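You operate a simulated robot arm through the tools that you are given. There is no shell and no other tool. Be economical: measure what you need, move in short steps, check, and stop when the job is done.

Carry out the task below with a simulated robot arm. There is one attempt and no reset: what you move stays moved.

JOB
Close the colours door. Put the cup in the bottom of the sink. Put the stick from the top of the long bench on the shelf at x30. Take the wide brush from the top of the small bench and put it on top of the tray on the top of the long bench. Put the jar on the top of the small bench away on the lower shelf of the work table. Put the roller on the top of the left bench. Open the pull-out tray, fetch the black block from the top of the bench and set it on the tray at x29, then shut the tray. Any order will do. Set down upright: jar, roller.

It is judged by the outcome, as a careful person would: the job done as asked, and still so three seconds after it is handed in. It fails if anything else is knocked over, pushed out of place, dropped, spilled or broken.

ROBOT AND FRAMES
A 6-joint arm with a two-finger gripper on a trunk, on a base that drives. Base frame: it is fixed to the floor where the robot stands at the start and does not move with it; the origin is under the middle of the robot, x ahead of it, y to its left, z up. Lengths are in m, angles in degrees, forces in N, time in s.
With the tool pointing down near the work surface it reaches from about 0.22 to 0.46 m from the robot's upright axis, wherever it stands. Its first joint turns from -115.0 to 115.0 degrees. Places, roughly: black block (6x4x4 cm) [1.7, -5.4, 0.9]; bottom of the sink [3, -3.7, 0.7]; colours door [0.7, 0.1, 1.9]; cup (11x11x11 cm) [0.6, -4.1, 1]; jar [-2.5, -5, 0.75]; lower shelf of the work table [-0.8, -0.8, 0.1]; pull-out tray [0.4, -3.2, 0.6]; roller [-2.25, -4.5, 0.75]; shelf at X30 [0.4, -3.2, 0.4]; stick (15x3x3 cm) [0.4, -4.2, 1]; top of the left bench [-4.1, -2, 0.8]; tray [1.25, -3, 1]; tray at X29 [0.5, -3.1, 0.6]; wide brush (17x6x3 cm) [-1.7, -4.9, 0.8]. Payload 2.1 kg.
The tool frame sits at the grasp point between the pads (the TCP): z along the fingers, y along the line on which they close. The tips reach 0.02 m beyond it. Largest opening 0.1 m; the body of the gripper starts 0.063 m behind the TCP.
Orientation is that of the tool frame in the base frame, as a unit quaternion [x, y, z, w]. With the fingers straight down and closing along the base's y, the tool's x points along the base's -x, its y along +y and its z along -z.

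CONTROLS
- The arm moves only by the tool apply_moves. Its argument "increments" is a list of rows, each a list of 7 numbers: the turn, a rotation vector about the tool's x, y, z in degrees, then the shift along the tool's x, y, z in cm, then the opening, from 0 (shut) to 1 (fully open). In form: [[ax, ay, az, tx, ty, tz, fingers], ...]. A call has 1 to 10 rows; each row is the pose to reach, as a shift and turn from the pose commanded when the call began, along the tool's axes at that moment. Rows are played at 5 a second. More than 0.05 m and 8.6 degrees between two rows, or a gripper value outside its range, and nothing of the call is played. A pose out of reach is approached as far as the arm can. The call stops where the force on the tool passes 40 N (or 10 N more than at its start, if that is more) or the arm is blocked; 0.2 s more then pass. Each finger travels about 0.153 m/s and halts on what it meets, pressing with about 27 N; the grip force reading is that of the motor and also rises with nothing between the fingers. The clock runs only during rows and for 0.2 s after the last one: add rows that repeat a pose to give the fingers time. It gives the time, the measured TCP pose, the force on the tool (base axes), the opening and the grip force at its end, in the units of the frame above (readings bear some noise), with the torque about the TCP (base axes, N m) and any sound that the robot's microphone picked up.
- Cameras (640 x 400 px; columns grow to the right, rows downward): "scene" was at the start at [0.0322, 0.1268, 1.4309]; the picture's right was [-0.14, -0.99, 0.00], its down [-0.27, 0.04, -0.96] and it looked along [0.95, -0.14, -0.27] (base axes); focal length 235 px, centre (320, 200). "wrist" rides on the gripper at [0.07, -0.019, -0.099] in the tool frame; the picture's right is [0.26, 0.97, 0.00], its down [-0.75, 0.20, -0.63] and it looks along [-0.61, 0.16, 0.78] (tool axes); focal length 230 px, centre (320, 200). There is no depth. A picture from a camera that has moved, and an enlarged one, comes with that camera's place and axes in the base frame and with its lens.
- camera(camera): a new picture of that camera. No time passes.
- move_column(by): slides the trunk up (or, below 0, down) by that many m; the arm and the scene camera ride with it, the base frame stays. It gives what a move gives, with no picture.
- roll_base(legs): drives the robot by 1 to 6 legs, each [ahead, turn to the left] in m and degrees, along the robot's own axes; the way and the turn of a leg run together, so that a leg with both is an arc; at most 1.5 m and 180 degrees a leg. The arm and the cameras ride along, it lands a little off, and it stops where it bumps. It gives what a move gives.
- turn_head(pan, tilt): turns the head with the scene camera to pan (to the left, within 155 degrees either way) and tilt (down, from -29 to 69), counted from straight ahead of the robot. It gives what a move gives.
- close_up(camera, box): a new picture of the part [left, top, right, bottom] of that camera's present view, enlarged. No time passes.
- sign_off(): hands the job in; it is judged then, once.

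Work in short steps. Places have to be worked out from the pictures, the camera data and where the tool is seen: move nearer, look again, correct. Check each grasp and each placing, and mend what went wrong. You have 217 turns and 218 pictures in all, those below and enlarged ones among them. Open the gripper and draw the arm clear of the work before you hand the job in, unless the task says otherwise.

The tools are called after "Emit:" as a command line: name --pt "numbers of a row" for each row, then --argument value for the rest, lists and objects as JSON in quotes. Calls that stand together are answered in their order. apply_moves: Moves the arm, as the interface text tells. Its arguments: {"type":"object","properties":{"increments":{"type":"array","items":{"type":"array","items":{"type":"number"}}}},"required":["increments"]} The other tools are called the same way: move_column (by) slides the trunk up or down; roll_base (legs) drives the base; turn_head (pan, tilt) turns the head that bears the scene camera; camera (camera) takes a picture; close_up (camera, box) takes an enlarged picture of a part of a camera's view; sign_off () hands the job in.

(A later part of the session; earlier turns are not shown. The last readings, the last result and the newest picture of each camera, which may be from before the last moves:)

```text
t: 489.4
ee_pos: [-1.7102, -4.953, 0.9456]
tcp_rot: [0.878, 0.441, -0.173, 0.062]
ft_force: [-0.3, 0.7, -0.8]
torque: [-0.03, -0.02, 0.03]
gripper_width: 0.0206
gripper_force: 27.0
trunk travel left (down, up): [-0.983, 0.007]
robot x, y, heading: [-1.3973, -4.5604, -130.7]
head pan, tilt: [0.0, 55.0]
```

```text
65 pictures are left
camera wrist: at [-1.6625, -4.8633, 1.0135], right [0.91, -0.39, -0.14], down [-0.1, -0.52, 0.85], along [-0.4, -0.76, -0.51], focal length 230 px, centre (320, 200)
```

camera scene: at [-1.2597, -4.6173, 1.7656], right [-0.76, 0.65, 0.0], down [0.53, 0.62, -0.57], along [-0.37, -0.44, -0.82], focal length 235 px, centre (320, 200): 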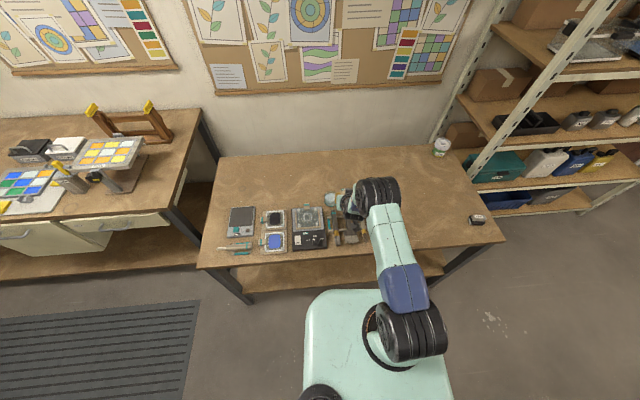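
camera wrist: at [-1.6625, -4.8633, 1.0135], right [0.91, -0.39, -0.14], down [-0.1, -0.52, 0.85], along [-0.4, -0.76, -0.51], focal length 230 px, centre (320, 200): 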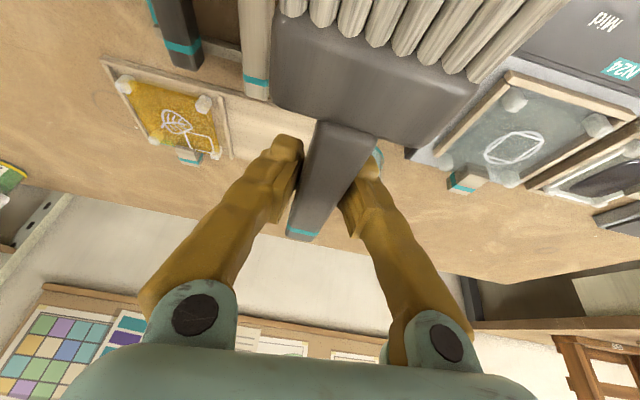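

Brush is held and the rack is intact. I raise the tool above bench height, retract a bit, and drive round to the long bench's far side by the tray.

Emit:
apply_moves --pt "0 0 0 0.2 0 -4 0" --pt "0 0 0 0.5 0 -8 0" --pt "0 0 0 0.7 0 -12 0" --pt "0 0 0 1 0 -16 0" --pt "0 0 0 1.2 0 -19.7 0"

Emit:
roll_base --legs '[[-0.45, 0], [0, 98], [1.5, 0], [0.35, 0]]'

```text
t: 490.6
ee_pos: [-1.652, -4.8924, 1.1258]
tcp_rot: [0.879, 0.441, -0.174, 0.061]
ft_force: [0.0, 0.1, -0.4]
torque: [-0.04, 0.06, -0.01]
gripper_width: 0.0208
gripper_force: 26.8
trunk travel left (down, up): [-0.983, 0.007]
robot x, y, heading: [-1.3959, -4.5619, -130.6]
head pan, tilt: [0.0, 55.0]
```

```text
t: 506.5
ee_pos: [0.8798, -5.3551, 1.1266]
tcp_rot: [0.221, 0.958, -0.064, 0.173]
ft_force: [-0.2, -0.4, -1.1]
torque: [0.0, -0.05, 0.03]
gripper_width: 0.0208
gripper_force: 26.5
trunk travel left (down, up): [-0.983, 0.007]
robot x, y, heading: [0.5064, -5.1639, -30.5]
head pan, tilt: [0.0, 55.0]
```

Emit:
roll_base --legs '[[0, 80], [1.5, 0], [0.5, 0], [0, 88]]'

Emit:
turn_head --pan 0 --tilt 50

Emit:
camera --camera "scene"

Emit:
camera --camera "wrist"

```text
t: 523.7
ee_pos: [1.4995, -3.3404, 1.1245]
tcp_rot: [0.926, -0.33, -0.164, -0.083]
ft_force: [0.4, 0.0, -0.9]
torque: [0.01, 0.04, 0.02]
gripper_width: 0.0208
gripper_force: 27.2
trunk travel left (down, up): [-0.983, 0.007]
robot x, y, heading: [1.814, -3.6152, 136.8]
head pan, tilt: [0.0, 55.0]
```

```text
t: 524.4
ee_pos: [1.5003, -3.3415, 1.125]
tcp_rot: [0.926, -0.33, -0.164, -0.084]
ft_force: [0.5, -0.1, -1.0]
torque: [0.0, -0.01, 0.01]
gripper_width: 0.0208
gripper_force: 26.7
trunk travel left (down, up): [-0.983, 0.007]
robot x, y, heading: [1.8169, -3.6115, 137.0]
head pan, tilt: [0.0, 50.0]
```

```text
64 pictures are left
camera scene: at [1.7093, -3.7023, 1.772], right [0.68, 0.73, 0.0], down [0.56, -0.52, -0.64], along [-0.47, 0.44, -0.77], focal length 235 px, centre (320, 200)
```

scene: 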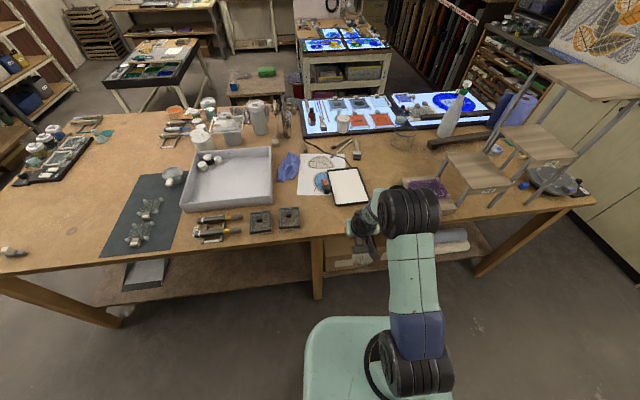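

```text
63 pictures are left
camera wrist: at [1.5869, -3.3934, 1.1929], right [-0.43, -0.89, -0.14], down [-0.52, 0.12, 0.85], along [-0.74, 0.44, -0.51], focal length 230 px, centre (320, 200)
```

wrist: 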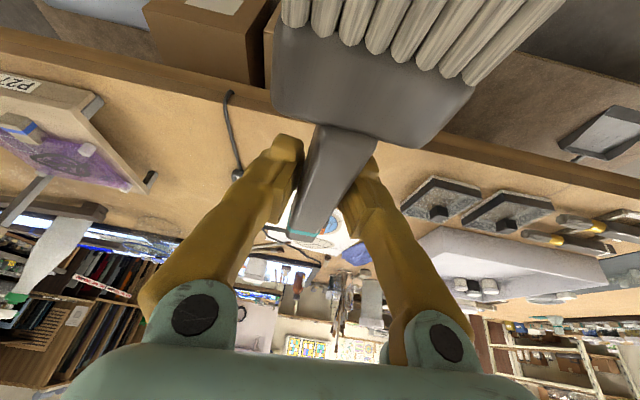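

I check which object is the tray: the white black-rimmed panel near (1.24,−3.09) matches the given place. I zoom in.

Emit:
close_up --camera "scene" --box '[260, 130, 480, 240]'

```text
2.91 times, centred on (370, 185) of scene
camera zoom: at [1.7093, -3.7023, 1.772], right [0.68, 0.73, 0.0], down [0.56, -0.52, -0.64], along [-0.47, 0.44, -0.77], focal length 682 px, centre (174, 244)
```

zoom: 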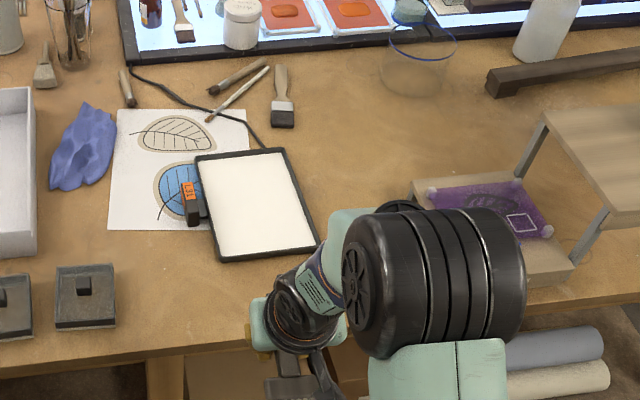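

The black-rimmed white tray is the match (centre ≈(1.244,−3.085)). I drive 0.23 m forward and look.

Emit:
roll_base --legs '[[0.23, 0]]'

Emit:
camera --camera "wrist"

Emit:
turn_head --pan 5 --tilt 60

Emit:
camera --camera "scene"

```text
t: 526.1
ee_pos: [1.3327, -3.187, 1.1269]
tcp_rot: [0.926, -0.328, -0.166, -0.083]
ft_force: [-0.4, -0.4, -1.1]
torque: [0.02, 0.05, 0.0]
gripper_width: 0.0209
gripper_force: 27.1
trunk travel left (down, up): [-0.983, 0.007]
robot x, y, heading: [1.6482, -3.4536, 137.0]
head pan, tilt: [0.0, 50.0]
```

```text
61 pictures are left
camera wrist: at [1.4198, -3.2387, 1.1938], right [-0.43, -0.89, -0.14], down [-0.52, 0.12, 0.85], along [-0.74, 0.43, -0.51], focal length 230 px, centre (320, 200)
```

wrist: 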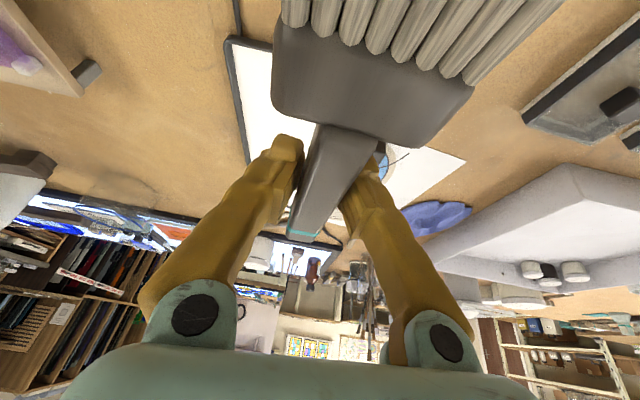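

```text
t: 526.8
ee_pos: [1.3296, -3.1841, 1.1255]
tcp_rot: [0.926, -0.329, -0.165, -0.082]
ft_force: [0.0, 0.2, -1.3]
torque: [0.03, 0.03, -0.01]
gripper_width: 0.0209
gripper_force: 27.1
trunk travel left (down, up): [-0.983, 0.007]
robot x, y, heading: [1.6517, -3.4544, 137.1]
head pan, tilt: [5.0, 60.0]
```

```text
60 pictures are left
camera scene: at [1.5449, -3.5564, 1.7595], right [0.62, 0.79, 0.0], down [0.68, -0.53, -0.5], along [-0.39, 0.31, -0.87], focal length 235 px, centre (320, 200)
```

scene: 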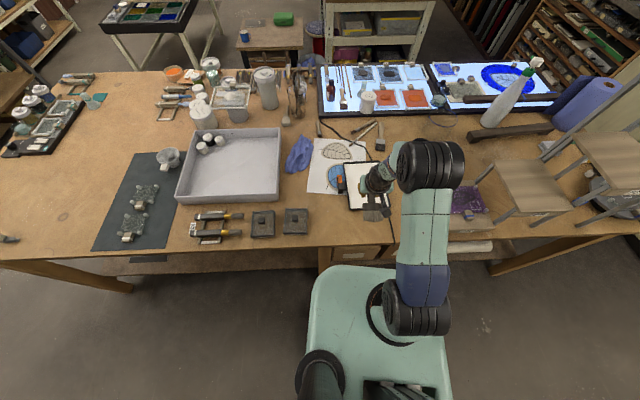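

I move the brush over the tray's centre and partway down.

Emit:
apply_moves --pt "0 0 0 -2 -0.3 2 0" --pt "0 0 0 -4 -0.6 5 0" --pt "0 0 0 -6 -0.9 8 0" --pt "0 0 0 -8.2 -1.2 11 0" --pt "0 0 0 -8.2 -1.2 13.5 0"

Emit:
camera --camera "wrist"

Emit:
close_up --camera "scene" --box '[260, 110, 480, 260]'

```text
t: 528.0
ee_pos: [1.2425, -3.0915, 1.0299]
tcp_rot: [0.927, -0.328, -0.162, -0.082]
ft_force: [0.9, -0.1, -0.2]
torque: [-0.02, -0.03, -0.01]
gripper_width: 0.021
gripper_force: 27.2
trunk travel left (down, up): [-0.983, 0.007]
robot x, y, heading: [1.6507, -3.4559, 137.2]
head pan, tilt: [5.0, 60.0]
```

```text
59 pictures are left
camera wrist: at [1.3304, -3.1436, 1.0975], right [-0.43, -0.89, -0.14], down [-0.52, 0.12, 0.85], along [-0.74, 0.43, -0.52], focal length 230 px, centre (320, 200)
```

wrist: 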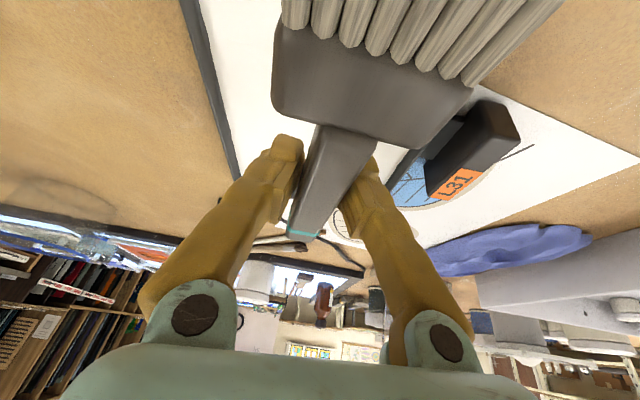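

```text
2.67 times, centred on (370, 185) of scene
camera zoom: at [1.5444, -3.5559, 1.7595], right [0.62, 0.79, 0.0], down [0.68, -0.53, -0.5], along [-0.39, 0.31, -0.87], focal length 626 px, centre (187, 240)
```

zoom: 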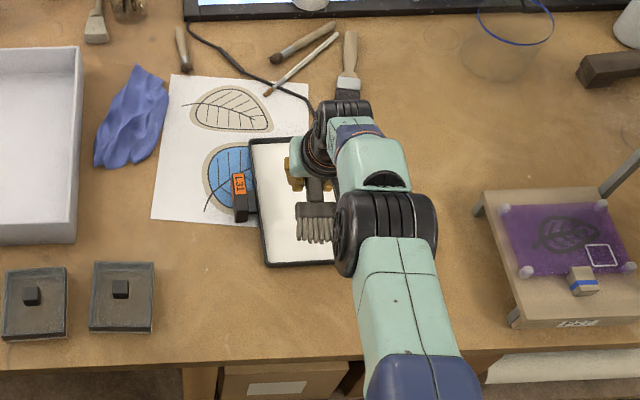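

The brush is centred over the tray. I lower in steps until contact.

Emit:
move_column --by -0.03

Emit:
move_column --by -0.012

Emit:
camera --camera "wrist"

```text
t: 528.8
ee_pos: [1.2431, -3.0914, 1.0018]
tcp_rot: [0.926, -0.328, -0.165, -0.083]
ft_force: [0.2, -0.2, -1.1]
torque: [-0.04, 0.02, 0.05]
gripper_width: 0.0211
gripper_force: 27.0
trunk travel left (down, up): [-0.953, 0.037]
robot x, y, heading: [1.6496, -3.4566, 137.0]
head pan, tilt: [5.0, 60.0]
```

```text
t: 529.4
ee_pos: [1.2432, -3.091, 0.9883]
tcp_rot: [0.926, -0.329, -0.164, -0.084]
ft_force: [0.1, 0.7, -1.1]
torque: [-0.01, -0.01, -0.01]
gripper_width: 0.0208
gripper_force: 26.7
trunk travel left (down, up): [-0.941, 0.049]
robot x, y, heading: [1.647, -3.454, 137.1]
head pan, tilt: [5.0, 60.0]
```

```text
57 pictures are left
camera wrist: at [1.3302, -3.1436, 1.0563], right [-0.43, -0.89, -0.14], down [-0.52, 0.12, 0.85], along [-0.74, 0.43, -0.51], focal length 230 px, centre (320, 200)
```

wrist: 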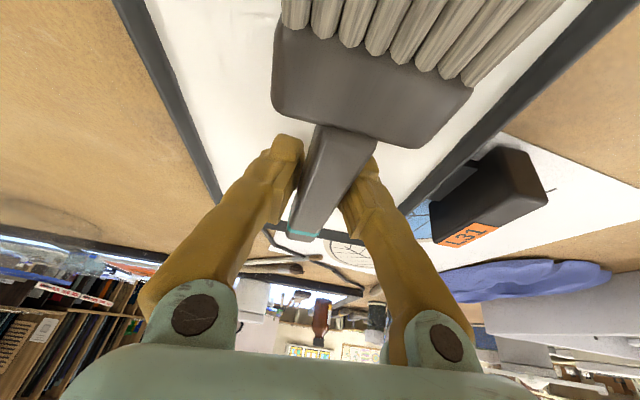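

Well centred sideways; I pull back 1.5 cm so the handle end is inside the tray rim, then continue down to contact.

Emit:
apply_moves --pt "0 0 0 0.7 0 -0.3 0" --pt "0 0 0 1.4 0 -0.5 0"

Emit:
move_column --by -0.01

Emit:
move_column --by -0.006

Emit:
move_column --by -0.005

```text
t: 530.0
ee_pos: [1.2549, -3.1032, 0.9891]
tcp_rot: [0.926, -0.329, -0.165, -0.084]
ft_force: [0.5, 0.0, -2.2]
torque: [0.03, 0.04, 0.01]
gripper_width: 0.0209
gripper_force: 26.9
trunk travel left (down, up): [-0.941, 0.049]
robot x, y, heading: [1.6517, -3.4525, 137.1]
head pan, tilt: [5.0, 60.0]
```

```text
t: 530.6
ee_pos: [1.2553, -3.1025, 0.9793]
tcp_rot: [0.927, -0.328, -0.164, -0.083]
ft_force: [-0.1, 0.5, -1.0]
torque: [0.01, 0.03, -0.02]
gripper_width: 0.0209
gripper_force: 26.9
trunk travel left (down, up): [-0.931, 0.059]
robot x, y, heading: [1.6483, -3.4552, 137.0]
head pan, tilt: [5.0, 60.0]
```

```text
t: 531.1
ee_pos: [1.2551, -3.1019, 0.9762]
tcp_rot: [0.925, -0.329, -0.169, -0.085]
ft_force: [-3.2, 2.8, 21.5]
torque: [-0.35, 0.11, -0.05]
gripper_width: 0.0208
gripper_force: 27.1
trunk travel left (down, up): [-0.925, 0.065]
robot x, y, heading: [1.6472, -3.4562, 137.2]
head pan, tilt: [5.0, 60.0]
```

```text
t: 531.5
ee_pos: [1.2557, -3.1013, 0.9778]
tcp_rot: [0.924, -0.329, -0.173, -0.086]
ft_force: [4.8, -3.9, 15.2]
torque: [-0.31, 0.02, 0.08]
gripper_width: 0.0209
gripper_force: 27.7
trunk travel left (down, up): [-0.921, 0.069]
robot x, y, heading: [1.6503, -3.4531, 137.0]
head pan, tilt: [5.0, 60.0]
stopped: the force on the tool passed its limit at 44 N (the readings are from after the stop); the commanded pose is now the measured one
```

Contact. I release gently, raise and check.

Emit:
apply_moves --pt "0 0 0 0 0 0 0.25" --pt "0 0 0 0 0 0 0.35" --pt "0 0 0 0 0 0 0.4" --pt "0 0 0 0 0 -2 0.4" --pt "0 0 0 0 0 -5 0.4" --pt "0 0 0 0 0 -9 0.4"

Emit:
camera --camera "wrist"

```text
t: 532.9
ee_pos: [1.2741, -3.1221, 1.059]
tcp_rot: [0.925, -0.328, -0.171, -0.086]
ft_force: [-0.9, 0.6, -0.5]
torque: [0.01, 0.0, 0.0]
gripper_width: 0.0402
gripper_force: 0.1
trunk travel left (down, up): [-0.921, 0.069]
robot x, y, heading: [1.6523, -3.4534, 137.1]
head pan, tilt: [5.0, 60.0]
```

```text
56 pictures are left
camera wrist: at [1.3619, -3.1743, 1.1237], right [-0.43, -0.89, -0.14], down [-0.51, 0.11, 0.85], along [-0.75, 0.44, -0.5], focal length 230 px, centre (320, 200)
```

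wrist: 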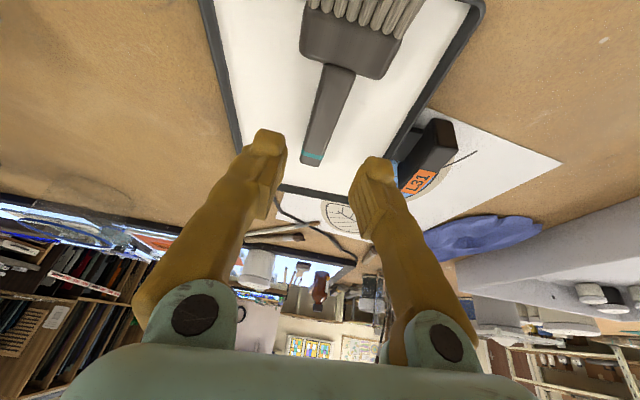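

The brush lies inside the tray. Now back to the small bench for the jar and roller.

Emit:
move_column --by 0.06

Emit:
roll_base --legs '[[-0.28, 0], [0, 92], [1.5, 0], [0.55, 0], [0, -86]]'

```text
t: 533.9
ee_pos: [1.273, -3.121, 1.1174]
tcp_rot: [0.925, -0.329, -0.17, -0.086]
ft_force: [-0.3, 0.4, 0.5]
torque: [0.0, -0.03, 0.01]
gripper_width: 0.0401
gripper_force: 0.1
trunk travel left (down, up): [-0.981, 0.009]
robot x, y, heading: [1.6482, -3.4532, 136.9]
head pan, tilt: [5.0, 60.0]
```

```text
t: 553.5
ee_pos: [0.0803, -5.0605, 1.1183]
tcp_rot: [0.955, -0.228, -0.179, -0.067]
ft_force: [-0.8, 0.7, 0.2]
torque: [-0.01, -0.02, 0.01]
gripper_width: 0.0404
gripper_force: 0.0
trunk travel left (down, up): [-0.981, 0.009]
robot x, y, heading: [0.5188, -5.3087, 149.2]
head pan, tilt: [5.0, 60.0]
```

Emit:
roll_base --legs '[[1.5, 0], [1.15, 0], [0, 80]]'

Emit:
turn_head --pan -10 --tilt 35

Emit:
camera --camera "scene"

```text
t: 569.8
ee_pos: [-2.0619, -4.4179, 1.1172]
tcp_rot: [0.865, 0.463, -0.178, 0.069]
ft_force: [-0.8, -0.6, 0.1]
torque: [-0.01, -0.04, -0.02]
gripper_width: 0.04
gripper_force: 0.0
trunk travel left (down, up): [-0.981, 0.009]
robot x, y, heading: [-1.7647, -4.0117, -127.4]
head pan, tilt: [5.0, 60.0]
```

```text
t: 570.7
ee_pos: [-2.0625, -4.4176, 1.1172]
tcp_rot: [0.865, 0.464, -0.178, 0.07]
ft_force: [-0.5, 1.5, -0.7]
torque: [-0.02, 0.0, 0.01]
gripper_width: 0.0398
gripper_force: 0.1
trunk travel left (down, up): [-0.981, 0.009]
robot x, y, heading: [-1.764, -4.0143, -127.6]
head pan, tilt: [-10.0, 35.0]
```

```text
55 pictures are left
camera scene: at [-1.6833, -4.1082, 1.7924], right [-0.68, 0.74, 0.0], down [0.42, 0.39, -0.82], along [-0.6, -0.55, -0.57], focal length 235 px, centre (320, 200)
```

scene: 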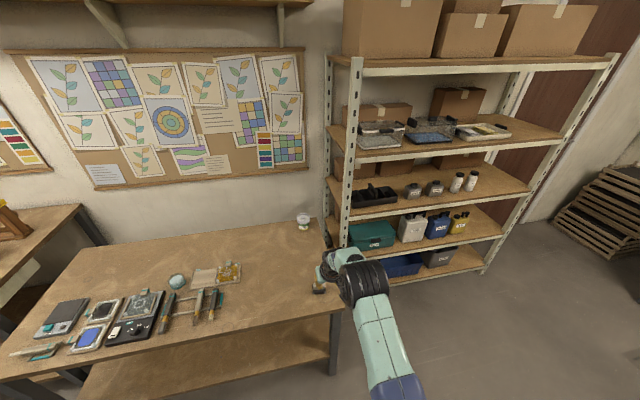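

The jar stands at ≈(−2.49,−4.99), 0.5 m deep but near the bench's right end; there is a floor pocket beside that end in front of the rack. I drive there, turning away from the rack.

Emit:
roll_base --legs '[[0, -49], [1.4, 0], [0, -118], [0, -110]]'

Emit:
turn_head --pan -10 --tilt 45

Emit:
camera --camera "scene"

```text
t: 578.7
ee_pos: [-3.4174, -4.1154, 1.0516]
tcp_rot: [0.996, 0.072, -0.048, -0.011]
ft_force: [2.5, 4.8, -4.0]
torque: [-0.49, 0.31, 0.03]
gripper_width: 0.04
gripper_force: 0.1
trunk travel left (down, up): [-0.981, 0.009]
robot x, y, heading: [-3.0078, -4.0821, -176.2]
head pan, tilt: [-10.0, 35.0]
stopped in leg 2: the force on the tool passed its limit at 65 N (the readings are from after the stop); the commanded pose is now the measured one
```

```text
t: 579.4
ee_pos: [-3.4453, -4.108, 1.066]
tcp_rot: [0.994, 0.069, -0.083, -0.006]
ft_force: [-0.4, 1.1, -0.1]
torque: [-0.03, 0.02, 0.0]
gripper_width: 0.04
gripper_force: 0.0
trunk travel left (down, up): [-0.981, 0.009]
robot x, y, heading: [-3.0062, -4.0786, -176.5]
head pan, tilt: [-10.0, 45.0]
```

```text
54 pictures are left
camera scene: at [-2.9642, -4.1788, 1.7833], right [0.11, 0.99, -0.02], down [0.68, -0.09, -0.73], along [-0.72, 0.07, -0.69], focal length 235 px, centre (320, 200)
```

scene: 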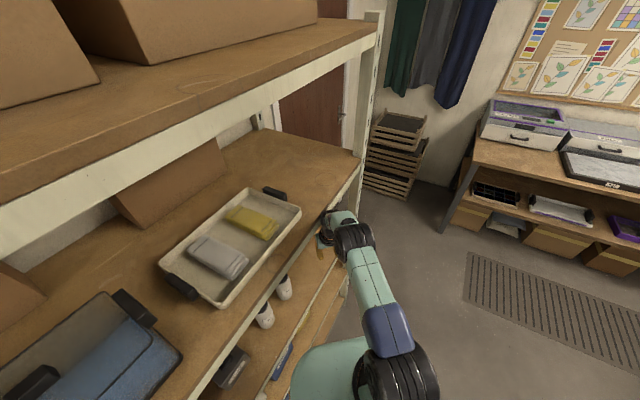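

The gripper bumped the rack's front edge; the shelf contents look undisturbed. I back away at once.

Emit:
roll_base --legs '[[-0.3, 0]]'

Emit:
camera --camera "scene"

```text
t: 580.1
ee_pos: [-3.4341, -4.1184, 1.0082]
tcp_rot: [0.997, 0.071, 0.015, -0.019]
ft_force: [-0.9, 0.7, 1.0]
torque: [-0.04, -0.06, 0.01]
gripper_width: 0.0397
gripper_force: 0.1
trunk travel left (down, up): [-0.981, 0.009]
robot x, y, heading: [-3.0047, -4.0767, -176.6]
head pan, tilt: [-10.0, 45.0]
stopped in leg 1: the robot was blocked; the commanded pose is now the measured one
```

```text
53 pictures are left
camera scene: at [-2.998, -4.2034, 1.7786], right [0.12, 0.99, 0.0], down [0.69, -0.08, -0.71], along [-0.71, 0.08, -0.7], focal length 235 px, centre (320, 200)
```

scene: 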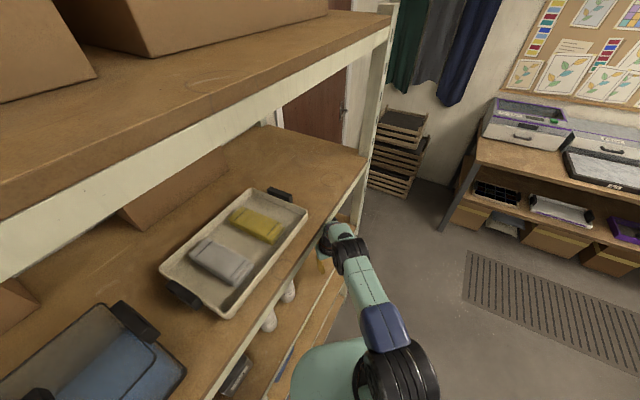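

Still blocked; I look with the wrist camera and around the base to see what is touching.

Emit:
camera --camera "wrist"

Emit:
close_up --camera "scene" --box '[220, 180, 460, 400]'

```text
52 pictures are left
camera wrist: at [-3.3709, -4.0941, 1.1083], right [0.39, -0.92, -0.03], down [-0.73, -0.33, 0.6], along [-0.56, -0.22, -0.8], focal length 230 px, centre (320, 200)
```

wrist: 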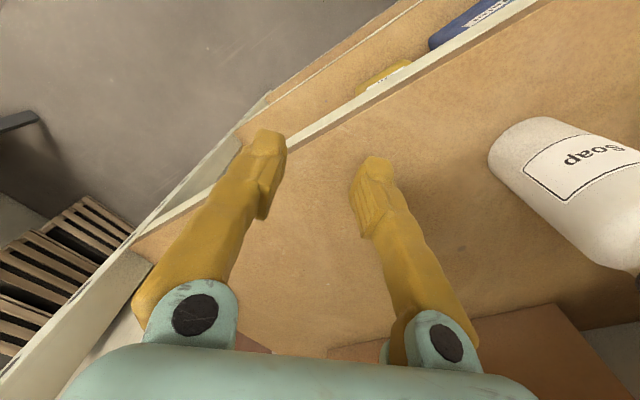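

```text
1.82 times, centred on (340, 290) of scene
camera zoom: at [-2.998, -4.2034, 1.7786], right [0.12, 0.99, 0.0], down [0.69, -0.08, -0.71], along [-0.71, 0.08, -0.7], focal length 426 px, centre (284, 36)
```

zoom: 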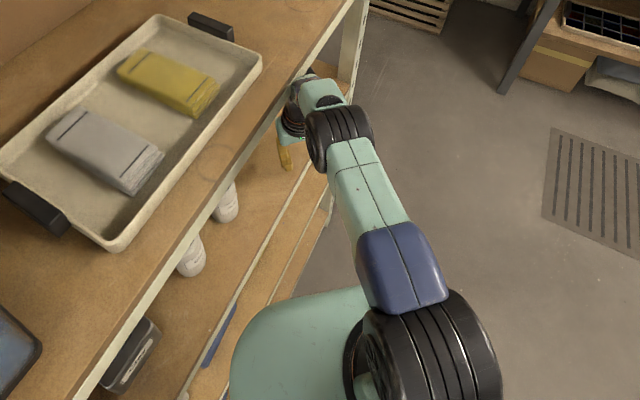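

The gripper is inside the rack opening, its wrist caught under the shelf front edge. I lower slightly and slide the tool straight out of the rack (to the robot's right).

Emit:
move_column --by -0.03

Emit:
apply_moves --pt "0 0 0 0.5 -2 0 0.4" --pt "0 0 0 1 -4 0 0.4" --pt "0 0 0 2 -7 0 0.4" --pt "0 0 0 3 -10 0 0.4" --pt "0 0 0 4 -13 0 0.4" --pt "0 0 0 5 -16 0 0.4" --pt "0 0 0 6 -19 0 0.4"

Emit:
camera --camera "scene"

Emit:
camera --camera "wrist"

```text
t: 580.9
ee_pos: [-3.4444, -4.1189, 0.9814]
tcp_rot: [0.997, 0.071, 0.003, -0.018]
ft_force: [0.8, 0.1, 0.2]
torque: [-0.07, -0.01, -0.01]
gripper_width: 0.04
gripper_force: 0.0
trunk travel left (down, up): [-0.951, 0.039]
robot x, y, heading: [-3.0054, -4.078, -176.7]
head pan, tilt: [-10.0, 45.0]
```

```text
t: 582.5
ee_pos: [-3.4111, -3.9259, 0.9884]
tcp_rot: [0.997, 0.072, 0.004, -0.02]
ft_force: [-0.4, 0.6, 0.6]
torque: [0.0, 0.0, -0.01]
gripper_width: 0.0401
gripper_force: 0.1
trunk travel left (down, up): [-0.951, 0.039]
robot x, y, heading: [-3.003, -4.0781, -176.7]
head pan, tilt: [-10.0, 45.0]
```

```text
50 pictures are left
camera scene: at [-3.0136, -4.205, 1.7478], right [0.12, 0.99, 0.0], down [0.7, -0.08, -0.71], along [-0.7, 0.08, -0.71], focal length 235 px, centre (320, 200)
```

scene: 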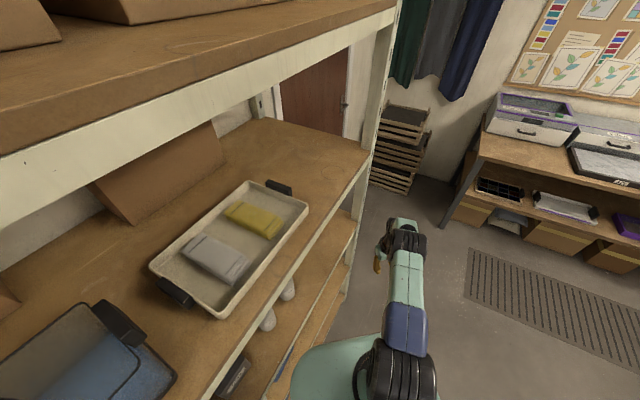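

```text
49 pictures are left
camera wrist: at [-3.3448, -3.9008, 1.0887], right [0.39, -0.92, -0.03], down [-0.72, -0.33, 0.61], along [-0.58, -0.22, -0.79], focal length 230 px, centre (320, 200)
```

wrist: 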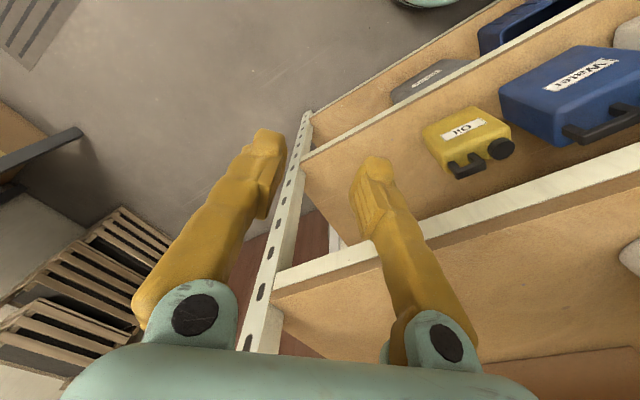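

Free of the rack, nothing toppled. I back away (which also increases distance to the rack).

Emit:
roll_base --legs '[[-0.25, 0]]'

Emit:
turn_head --pan 110 --tilt 50

Emit:
camera --camera "scene"

```text
t: 584.3
ee_pos: [-3.1589, -3.9133, 0.9886]
tcp_rot: [0.997, 0.074, 0.005, -0.021]
ft_force: [-0.2, 0.5, -0.1]
torque: [-0.02, -0.01, 0.0]
gripper_width: 0.04
gripper_force: 0.1
trunk travel left (down, up): [-0.951, 0.039]
robot x, y, heading: [-2.7448, -4.0663, -176.5]
head pan, tilt: [-10.0, 45.0]
```

```text
t: 586.3
ee_pos: [-3.1588, -3.9137, 0.989]
tcp_rot: [0.997, 0.073, 0.004, -0.02]
ft_force: [0.1, 0.1, -0.3]
torque: [-0.04, -0.03, 0.0]
gripper_width: 0.0401
gripper_force: 0.0
trunk travel left (down, up): [-0.951, 0.039]
robot x, y, heading: [-2.7469, -4.0676, -176.6]
head pan, tilt: [110.0, 50.0]
```

```text
48 pictures are left
camera scene: at [-2.6478, -4.2711, 1.7408], right [-0.92, -0.4, 0.0], down [-0.31, 0.7, -0.64], along [0.26, -0.59, -0.77], focal length 235 px, centre (320, 200)
```

scene: 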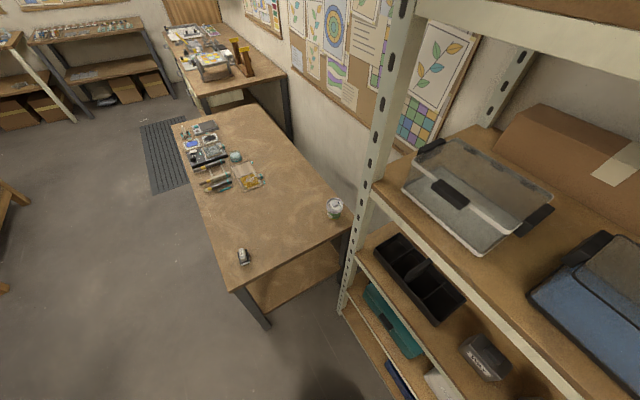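

From here I see jar ≈(−2.45,−4.96), roller ≈(−2.16,−4.57), and the rack post. I turn clockwise (away from the rack), then ease into the pocket.

Emit:
roll_base --legs '[[0, -125], [0, -121], [0.24, 0], [0, 13]]'

Emit:
turn_head --pan 0 --tilt 50

Emit:
camera --camera "scene"

```text
t: 598.2
ee_pos: [-2.6363, -4.6776, 0.9886]
tcp_rot: [0.486, 0.873, -0.006, -0.022]
ft_force: [-2.0, 2.0, -0.5]
torque: [-0.13, -0.26, -0.06]
gripper_width: 0.04
gripper_force: 0.1
trunk travel left (down, up): [-0.951, 0.039]
robot x, y, heading: [-2.6575, -4.2433, -63.8]
head pan, tilt: [110.0, 50.0]
stopped in leg 3: the force on the tool passed its limit at 138 N (the readings are from after the stop); the commanded pose is now the measured one
```

```text
t: 600.1
ee_pos: [-2.6382, -4.6783, 0.989]
tcp_rot: [0.486, 0.873, -0.006, -0.022]
ft_force: [-1.0, 2.8, -0.4]
torque: [-0.22, -0.03, 0.02]
gripper_width: 0.0401
gripper_force: 0.0
trunk travel left (down, up): [-0.951, 0.039]
robot x, y, heading: [-2.6528, -4.2443, -63.5]
head pan, tilt: [0.0, 50.0]
```

```text
47 pictures are left
camera scene: at [-2.5234, -4.1985, 1.7408], right [-0.89, -0.45, 0.0], down [-0.34, 0.68, -0.64], along [0.29, -0.57, -0.77], focal length 235 px, centre (320, 200)
```

scene: 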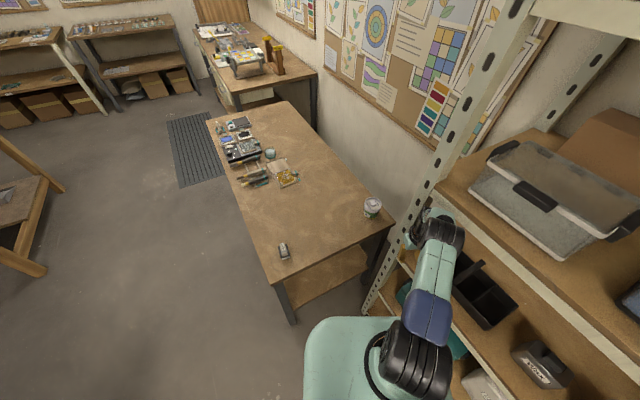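

The arm (still offset to its right) met the rack post. I back off and re-centre the arm to the left before continuing.

Emit:
roll_base --legs '[[-0.12, 0]]'

Emit:
apply_moves --pt "0 0 0 0 3 0 0.6" --pt "0 0 0 0 6 0 0.8" --pt "0 0 0 0 9 0 1" --pt "0 0 0 0 12 0 1" --pt "0 0 0 0 15 0 1" --pt "0 0 0 0 18 0 1" --pt "0 0 0 0 21 0 1"

Emit:
camera --camera "scene"

```text
t: 601.3
ee_pos: [-2.6831, -4.5798, 0.9818]
tcp_rot: [0.485, 0.874, -0.002, -0.029]
ft_force: [0.9, -0.6, 0.6]
torque: [0.02, 0.01, 0.02]
gripper_width: 0.04
gripper_force: 0.0
trunk travel left (down, up): [-0.951, 0.039]
robot x, y, heading: [-2.7089, -4.1386, -63.5]
head pan, tilt: [0.0, 50.0]
```

```text
t: 602.9
ee_pos: [-2.509, -4.4605, 0.9792]
tcp_rot: [0.485, 0.874, -0.004, -0.025]
ft_force: [0.2, 0.4, 0.0]
torque: [-0.01, 0.0, 0.01]
gripper_width: 0.1
gripper_force: 0.1
trunk travel left (down, up): [-0.951, 0.039]
robot x, y, heading: [-2.7074, -4.1397, -63.7]
head pan, tilt: [0.0, 50.0]
```

```text
46 pictures are left
camera scene: at [-2.5754, -4.0908, 1.7406], right [-0.89, -0.45, 0.0], down [-0.34, 0.68, -0.64], along [0.29, -0.57, -0.77], focal length 235 px, centre (320, 200)
```

scene: 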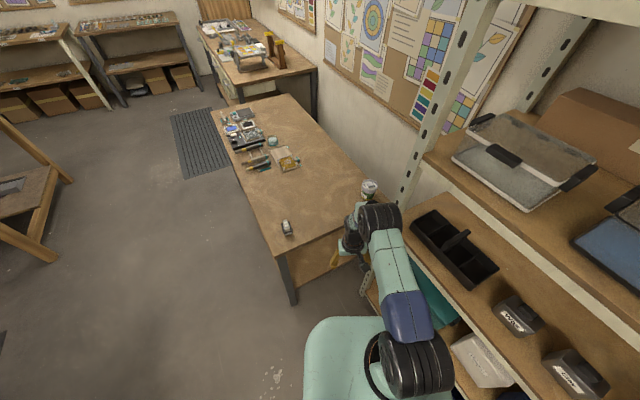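

Now the arm is clear of the post. I advance in small legs into the pocket.

Emit:
roll_base --legs '[[0.19, 0], [0, 14], [0.09, 0]]'

Emit:
camera --camera "wrist"

```text
t: 606.0
ee_pos: [-2.3001, -4.6312, 0.9826]
tcp_rot: [0.376, 0.926, -0.008, -0.02]
ft_force: [0.1, -0.4, -1.0]
torque: [0.07, 0.03, 0.02]
gripper_width: 0.1001
gripper_force: 0.0
trunk travel left (down, up): [-0.951, 0.039]
robot x, y, heading: [-2.5676, -4.3698, -49.6]
head pan, tilt: [0.0, 50.0]
```

```text
45 pictures are left
camera wrist: at [-2.36, -4.5956, 1.0833], right [0.49, 0.87, -0.02], down [0.7, -0.38, 0.6], along [0.52, -0.31, -0.8], focal length 230 px, centre (320, 200)
```

wrist: 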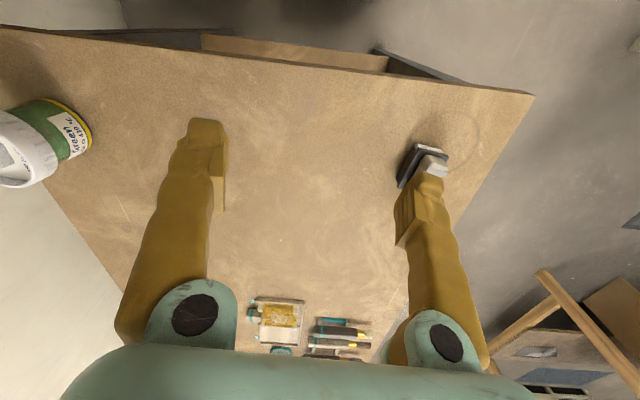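

Jar ≈(−2.435,−4.96), 0.605 m away at bearing −77°. I yaw the tool toward it and shift right, clear of the post.

Emit:
apply_moves --pt "0 0 6 0.5 -3.5 0 1" --pt "0 0 12 1 -7 0 1" --pt "0 0 18 1.7 -11 0 1" --pt "0 0 24 2.3 -15 0 1" --pt "0 0 30 3 -18.5 0 1" --pt "0 0 33 3.5 -21 0 1"

Emit:
apply_moves --pt "0 -7 0 -1 0 0 1" --pt "0 -14 0 -2 0 0 1" --pt "0 -21 0 -3 0 0 1" --pt "0 -28 0 -4 0 0 1" --pt "0 -34 0 -5 0 0 1" --pt "0 -40 0 -6 0 0 1"

Emit:
camera --camera "wrist"

```text
t: 607.4
ee_pos: [-2.4763, -4.7544, 0.9898]
tcp_rot: [0.625, 0.781, -0.013, -0.015]
ft_force: [-0.1, 0.9, 0.9]
torque: [-0.03, -0.03, 0.0]
gripper_width: 0.0999
gripper_force: 0.0
trunk travel left (down, up): [-0.951, 0.039]
robot x, y, heading: [-2.569, -4.3759, -49.5]
head pan, tilt: [0.0, 50.0]
```

```text
t: 608.8
ee_pos: [-2.4607, -4.8131, 0.9905]
tcp_rot: [0.581, 0.739, -0.228, 0.254]
ft_force: [0.0, 0.0, -0.5]
torque: [-0.01, 0.0, -0.04]
gripper_width: 0.1002
gripper_force: 0.0
out of reach, approached as far as the arm can: row 3
trunk travel left (down, up): [-0.951, 0.039]
robot x, y, heading: [-2.5673, -4.3703, -49.3]
head pan, tilt: [0.0, 50.0]
```

```text
44 pictures are left
camera wrist: at [-2.5036, -4.7028, 1.0222], right [0.89, 0.41, -0.2], down [0.27, -0.12, 0.95], along [0.36, -0.91, -0.22], focal length 230 px, centre (320, 200)
```

wrist: 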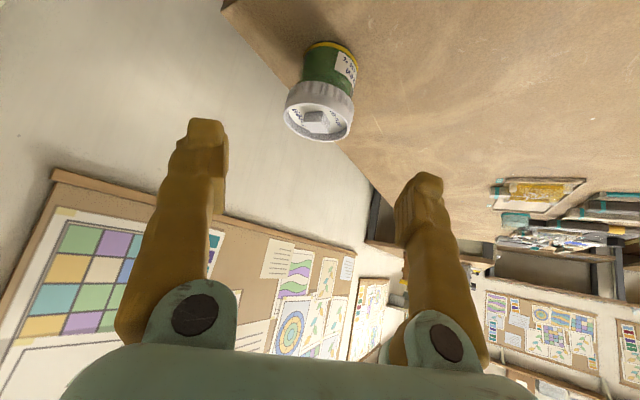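

Jar centre ≈(−2.435,−4.955), z 0.76–0.85, body ≈6.5 cm, lid ≈8 cm. I lower 10 cm and approach so the fingers straddle it, checking halfway.

Emit:
move_column --by -0.1

Emit:
apply_moves --pt "0 0 0 -1.2 0 3 1" --pt "0 0 0 -2.4 0 6 1" --pt "0 0 0 -3.2 0 8.5 1"

Emit:
camera --camera "wrist"

```text
t: 610.1
ee_pos: [-2.4603, -4.8128, 0.8904]
tcp_rot: [0.582, 0.739, -0.226, 0.253]
ft_force: [1.1, 0.4, -0.7]
torque: [0.01, -0.04, 0.0]
gripper_width: 0.0999
gripper_force: 0.0
trunk travel left (down, up): [-0.851, 0.139]
robot x, y, heading: [-2.5661, -4.3736, -49.3]
head pan, tilt: [0.0, 50.0]
```

```text
t: 610.9
ee_pos: [-2.441, -4.8916, 0.8454]
tcp_rot: [0.582, 0.74, -0.226, 0.252]
ft_force: [-0.2, 1.1, 0.5]
torque: [0.01, 0.0, 0.03]
gripper_width: 0.1001
gripper_force: 0.0
trunk travel left (down, up): [-0.851, 0.139]
robot x, y, heading: [-2.5689, -4.3737, -49.7]
head pan, tilt: [0.0, 50.0]
```

```text
43 pictures are left
camera wrist: at [-2.4843, -4.7817, 0.8775], right [0.89, 0.41, -0.2], down [0.27, -0.12, 0.95], along [0.36, -0.91, -0.22], focal length 230 px, centre (320, 200)
```

wrist: 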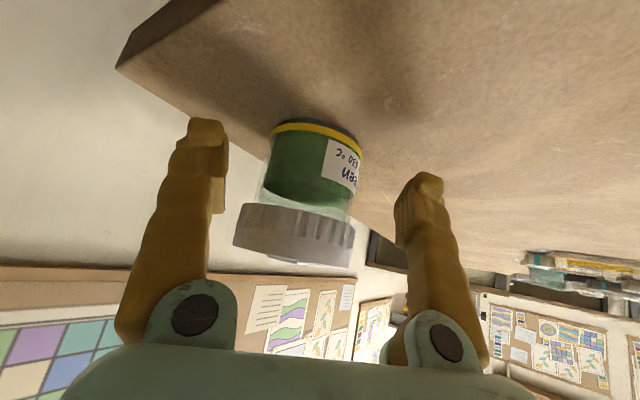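

The jar is between the fingers, 0.8 cm left of centre. I trim, advance the rest and close.

Emit:
apply_moves --pt "0 0 0 -0.5 -0.8 1 1" --pt "0 0 0 -1.2 -0.8 3.5 1" --pt "0 0 0 -2 -0.8 6 1" --pt "0 0 0 -2 -0.8 6 0.8" --pt "0 0 0 -2 -0.8 6 0.6" --pt "0 0 0 -2 -0.8 6 0.4" --pt "0 0 0 -2 -0.8 6 0.3"

Emit:
camera --camera "wrist"

```text
t: 612.5
ee_pos: [-2.4459, -4.9165, 0.8312]
tcp_rot: [0.58, 0.741, -0.225, 0.253]
ft_force: [1.5, 0.0, 0.0]
torque: [0.08, -0.01, -0.04]
gripper_width: 0.0633
gripper_force: 26.7
out of reach, approached as far as the arm can: row 2, 3, 4, 5, 6, 7
trunk travel left (down, up): [-0.851, 0.139]
robot x, y, heading: [-2.57, -4.3713, -49.6]
head pan, tilt: [0.0, 50.0]
```

```text
42 pictures are left
camera wrist: at [-2.4889, -4.8063, 0.8635], right [0.89, 0.41, -0.2], down [0.27, -0.12, 0.95], along [0.36, -0.91, -0.22], focal length 230 px, centre (320, 200)
```

wrist: 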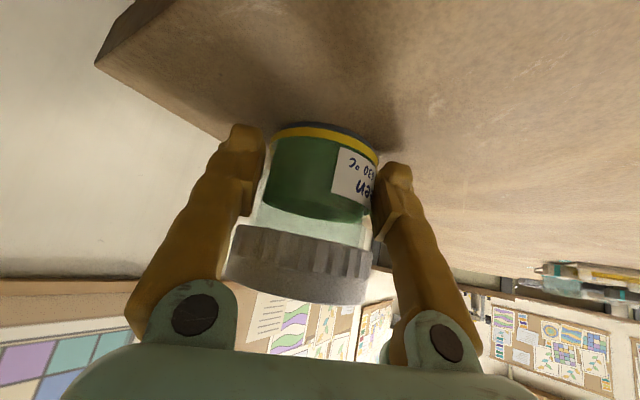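

Reach fell ~3 cm short, so the grip is on the jar's near half. I reopen, lean a bit more and advance again for a proper grip.

Emit:
apply_moves --pt "0 0 0 0 0 0 0.7" --pt "0 0 0 0 0 0 0.95" --pt "0 -4 0 -0.8 0 0.4 0.95" --pt "0 -8 0 -1.6 0.3 1 0.95" --pt "0 -10 0 -2.2 0.3 1.6 0.95" --pt "0 -10 0 -2.2 0.3 1.6 0.95"

Emit:
camera --camera "wrist"

```text
t: 613.9
ee_pos: [-2.4381, -4.932, 0.8403]
tcp_rot: [0.559, 0.714, -0.277, 0.316]
ft_force: [-0.6, 0.5, -1.2]
torque: [0.03, -0.05, 0.03]
gripper_width: 0.0955
gripper_force: 0.4
out of reach, approached as far as the arm can: row 4, 5, 6
trunk travel left (down, up): [-0.851, 0.139]
robot x, y, heading: [-2.5684, -4.3724, -49.4]
head pan, tilt: [0.0, 50.0]
```

```text
41 pictures are left
camera wrist: at [-2.4834, -4.8175, 0.8511], right [0.9, 0.37, -0.24], down [0.24, 0.05, 0.97], along [0.37, -0.93, -0.05], focal length 230 px, centre (320, 200)
```

wrist: 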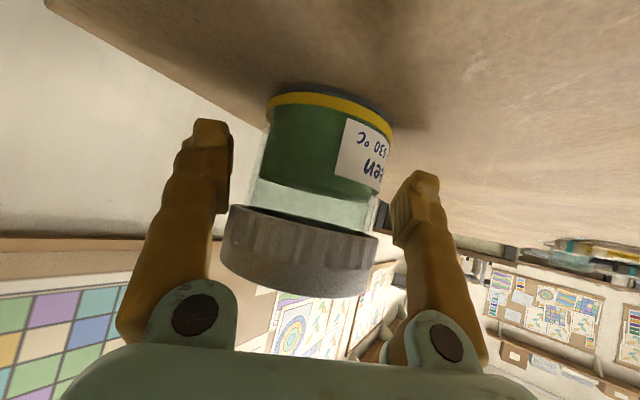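

I lower 2.5 cm, nudge the base 2 cm forward with a sideways correction, then close.

Emit:
apply_moves --pt "0 0 0 0 -0.5 0 0.95" --pt "0 0 0 0 -1.0 0 0.95"

Emit:
roll_base --legs '[[0.02, 0]]'

Emit:
move_column --by -0.025

Emit:
apply_moves --pt "0 0 0 0 0 0 0.8" --pt "0 0 0 0 0 0 0.6" --pt "0 0 0 0 0 0 0.4" --pt "0 0 0 0 0 0 0.2" --pt "0 0 0 0 0 0 0.2"

Emit:
camera --camera "wrist"

```text
t: 614.5
ee_pos: [-2.4435, -4.9332, 0.84]
tcp_rot: [0.559, 0.716, -0.274, 0.317]
ft_force: [0.1, 0.0, -0.5]
torque: [0.0, 0.01, -0.01]
gripper_width: 0.0951
gripper_force: 0.1
out of reach, approached as far as the arm can: row 2
trunk travel left (down, up): [-0.851, 0.139]
robot x, y, heading: [-2.5672, -4.3703, -49.2]
head pan, tilt: [0.0, 50.0]
```

```text
t: 615.3
ee_pos: [-2.4318, -4.9451, 0.8415]
tcp_rot: [0.559, 0.714, -0.276, 0.317]
ft_force: [0.8, 0.1, -1.1]
torque: [-0.03, 0.04, 0.03]
gripper_width: 0.095
gripper_force: 0.0
trunk travel left (down, up): [-0.851, 0.139]
robot x, y, heading: [-2.5554, -4.3896, -49.5]
head pan, tilt: [0.0, 50.0]
```

```text
t: 616.0
ee_pos: [-2.4306, -4.9479, 0.8219]
tcp_rot: [0.559, 0.712, -0.278, 0.321]
ft_force: [2.9, -6.9, 27.6]
torque: [0.14, -1.53, -0.51]
gripper_width: 0.0964
gripper_force: 1.3
trunk travel left (down, up): [-0.826, 0.164]
robot x, y, heading: [-2.5509, -4.3869, -49.6]
head pan, tilt: [0.0, 50.0]
```

```text
t: 616.5
ee_pos: [-2.4267, -4.9471, 0.823]
tcp_rot: [0.556, 0.714, -0.276, 0.325]
ft_force: [5.2, 8.1, 17.7]
torque: [-0.05, -0.73, 0.21]
gripper_width: 0.0718
gripper_force: 9.1
trunk travel left (down, up): [-0.826, 0.164]
robot x, y, heading: [-2.5528, -4.3881, -49.1]
head pan, tilt: [0.0, 50.0]
stopped in row 2: the force on the tool passed its limit at 44 N (the readings are from after the stop); the commanded pose is now the measured one
```

```text
40 pictures are left
camera wrist: at [-2.472, -4.834, 0.8317], right [0.9, 0.38, -0.23], down [0.23, 0.06, 0.97], along [0.38, -0.92, -0.03], focal length 230 px, centre (320, 200)
```

wrist: 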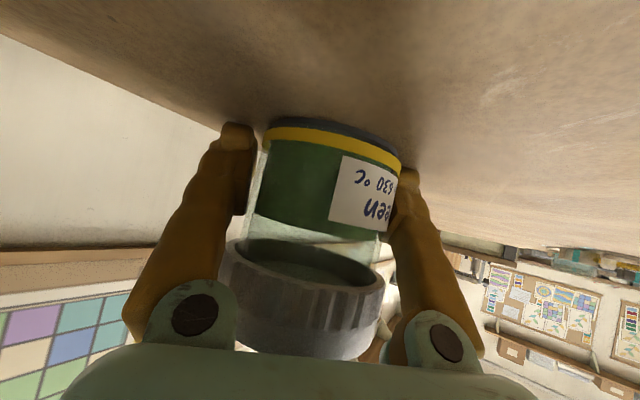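

Tips touch the bench and one finger contacts the jar. I raise 5 mm and finish closing.

Emit:
move_column --by 0.008

Emit:
apply_moves --pt "0 0 0 0 0 0 0.6" --pt "0 0 0 0 0 0 0.5" --pt "0 0 0 0 0 0 0.4" --pt "0 0 0 0 0 0 0.3"

Emit:
camera --camera "wrist"

```text
t: 617.0
ee_pos: [-2.4274, -4.9495, 0.8259]
tcp_rot: [0.558, 0.715, -0.274, 0.32]
ft_force: [-0.9, -0.3, -3.3]
torque: [-0.01, 0.0, -0.04]
gripper_width: 0.0708
gripper_force: 26.9
trunk travel left (down, up): [-0.834, 0.156]
robot x, y, heading: [-2.5558, -4.3879, -49.3]
head pan, tilt: [0.0, 50.0]
```

```text
t: 618.0
ee_pos: [-2.4262, -4.9493, 0.8272]
tcp_rot: [0.557, 0.714, -0.275, 0.322]
ft_force: [-0.3, -1.3, -2.9]
torque: [0.0, 0.03, 0.0]
gripper_width: 0.0707
gripper_force: 27.0
trunk travel left (down, up): [-0.834, 0.156]
robot x, y, heading: [-2.553, -4.3886, -49.6]
head pan, tilt: [0.0, 50.0]
```

```text
39 pictures are left
camera wrist: at [-2.4728, -4.8361, 0.8365], right [0.9, 0.38, -0.23], down [0.23, 0.05, 0.97], along [0.38, -0.92, -0.04], focal length 230 px, centre (320, 200)
```

wrist: 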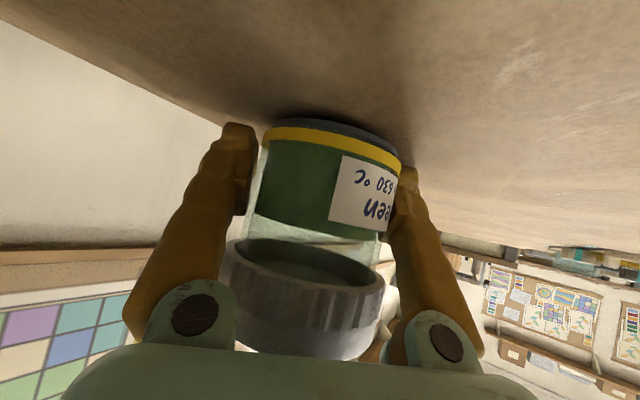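

Solid grip at 7.1 cm with the jar's weight felt. I raise it and swing the arm left over the bench, away from the rack post, before backing out.

Emit:
move_column --by 0.15

Emit:
apply_moves --pt "0 0 0 0.3 3 -1 0.3" --pt "0 0 0 0.6 6 -2 0.3" --pt "0 0 0 1 9 -3 0.3" --pt "0 0 0 1.5 12 -4 0.3" --pt "0 0 0 2 15 -5 0.3" --pt "0 0 0 2.5 18 -6 0.3"

Emit:
camera --camera "wrist"

```text
t: 619.8
ee_pos: [-2.4273, -4.9504, 0.976]
tcp_rot: [0.557, 0.715, -0.274, 0.321]
ft_force: [-0.4, -0.2, -2.9]
torque: [0.01, 0.0, 0.02]
gripper_width: 0.0708
gripper_force: 27.1
trunk travel left (down, up): [-0.984, 0.006]
robot x, y, heading: [-2.5557, -4.3895, -49.5]
head pan, tilt: [0.0, 50.0]
```

```text
t: 621.2
ee_pos: [-2.2636, -4.8446, 0.9908]
tcp_rot: [0.557, 0.715, -0.275, 0.32]
ft_force: [1.1, -0.1, -2.8]
torque: [-0.03, 0.01, -0.02]
gripper_width: 0.0702
gripper_force: 27.3
out of reach, approached as far as the arm can: row 1
trunk travel left (down, up): [-0.984, 0.006]
robot x, y, heading: [-2.5571, -4.3907, -49.3]
head pan, tilt: [0.0, 50.0]
```

```text
38 pictures are left
camera wrist: at [-2.3092, -4.732, 1.0013], right [0.9, 0.38, -0.23], down [0.23, 0.05, 0.97], along [0.38, -0.92, -0.04], focal length 230 px, centre (320, 200)
```

wrist: 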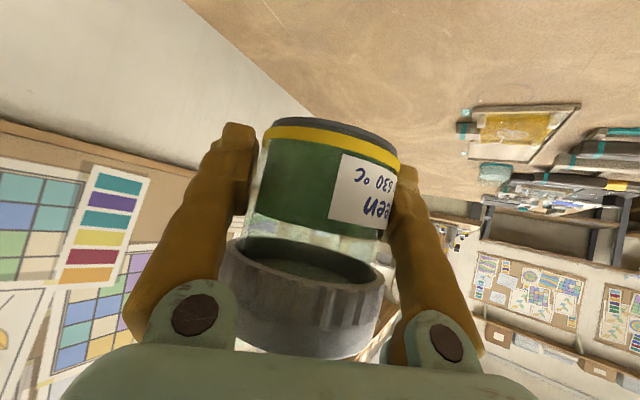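

I back out of the pocket and drive toward the corridor with the jar.

Emit:
roll_base --legs '[[-0.35, 0], [0, 54], [1.03, 0], [0, 17], [0.66, 0]]'

```text
t: 635.0
ee_pos: [-0.6324, -3.6618, 0.9917]
tcp_rot: [0.037, 0.906, -0.036, 0.421]
ft_force: [0.6, 0.5, -2.7]
torque: [0.02, -0.01, -0.01]
gripper_width: 0.0701
gripper_force: 26.6
trunk travel left (down, up): [-0.984, 0.006]
robot x, y, heading: [-1.1594, -3.7858, 21.6]
head pan, tilt: [0.0, 50.0]
```

Emit:
roll_base --legs '[[0, 29], [1.5, 0]]'

```text
t: 643.7
ee_pos: [0.1594, -2.2695, 0.9909]
tcp_rot: [-0.196, 0.885, 0.072, 0.417]
ft_force: [-0.4, 0.5, -2.7]
torque: [0.02, 0.0, -0.02]
gripper_width: 0.0697
gripper_force: 27.0
trunk travel left (down, up): [-0.984, 0.006]
robot x, y, heading: [-0.2375, -2.6373, 51.3]
head pan, tilt: [0.0, 50.0]
```

Emit:
roll_base --legs '[[1.4, 0], [0.35, 0], [0, 76]]'

```text
t: 655.8
ee_pos: [0.5654, -0.8041, 0.9915]
tcp_rot: [0.707, -0.567, -0.316, -0.279]
ft_force: [-0.2, -1.1, -3.2]
torque: [0.03, 0.0, 0.05]
gripper_width: 0.0692
gripper_force: 27.5
trunk travel left (down, up): [-0.984, 0.006]
robot x, y, heading: [0.8436, -1.2703, 129.0]
head pan, tilt: [0.0, 50.0]
```

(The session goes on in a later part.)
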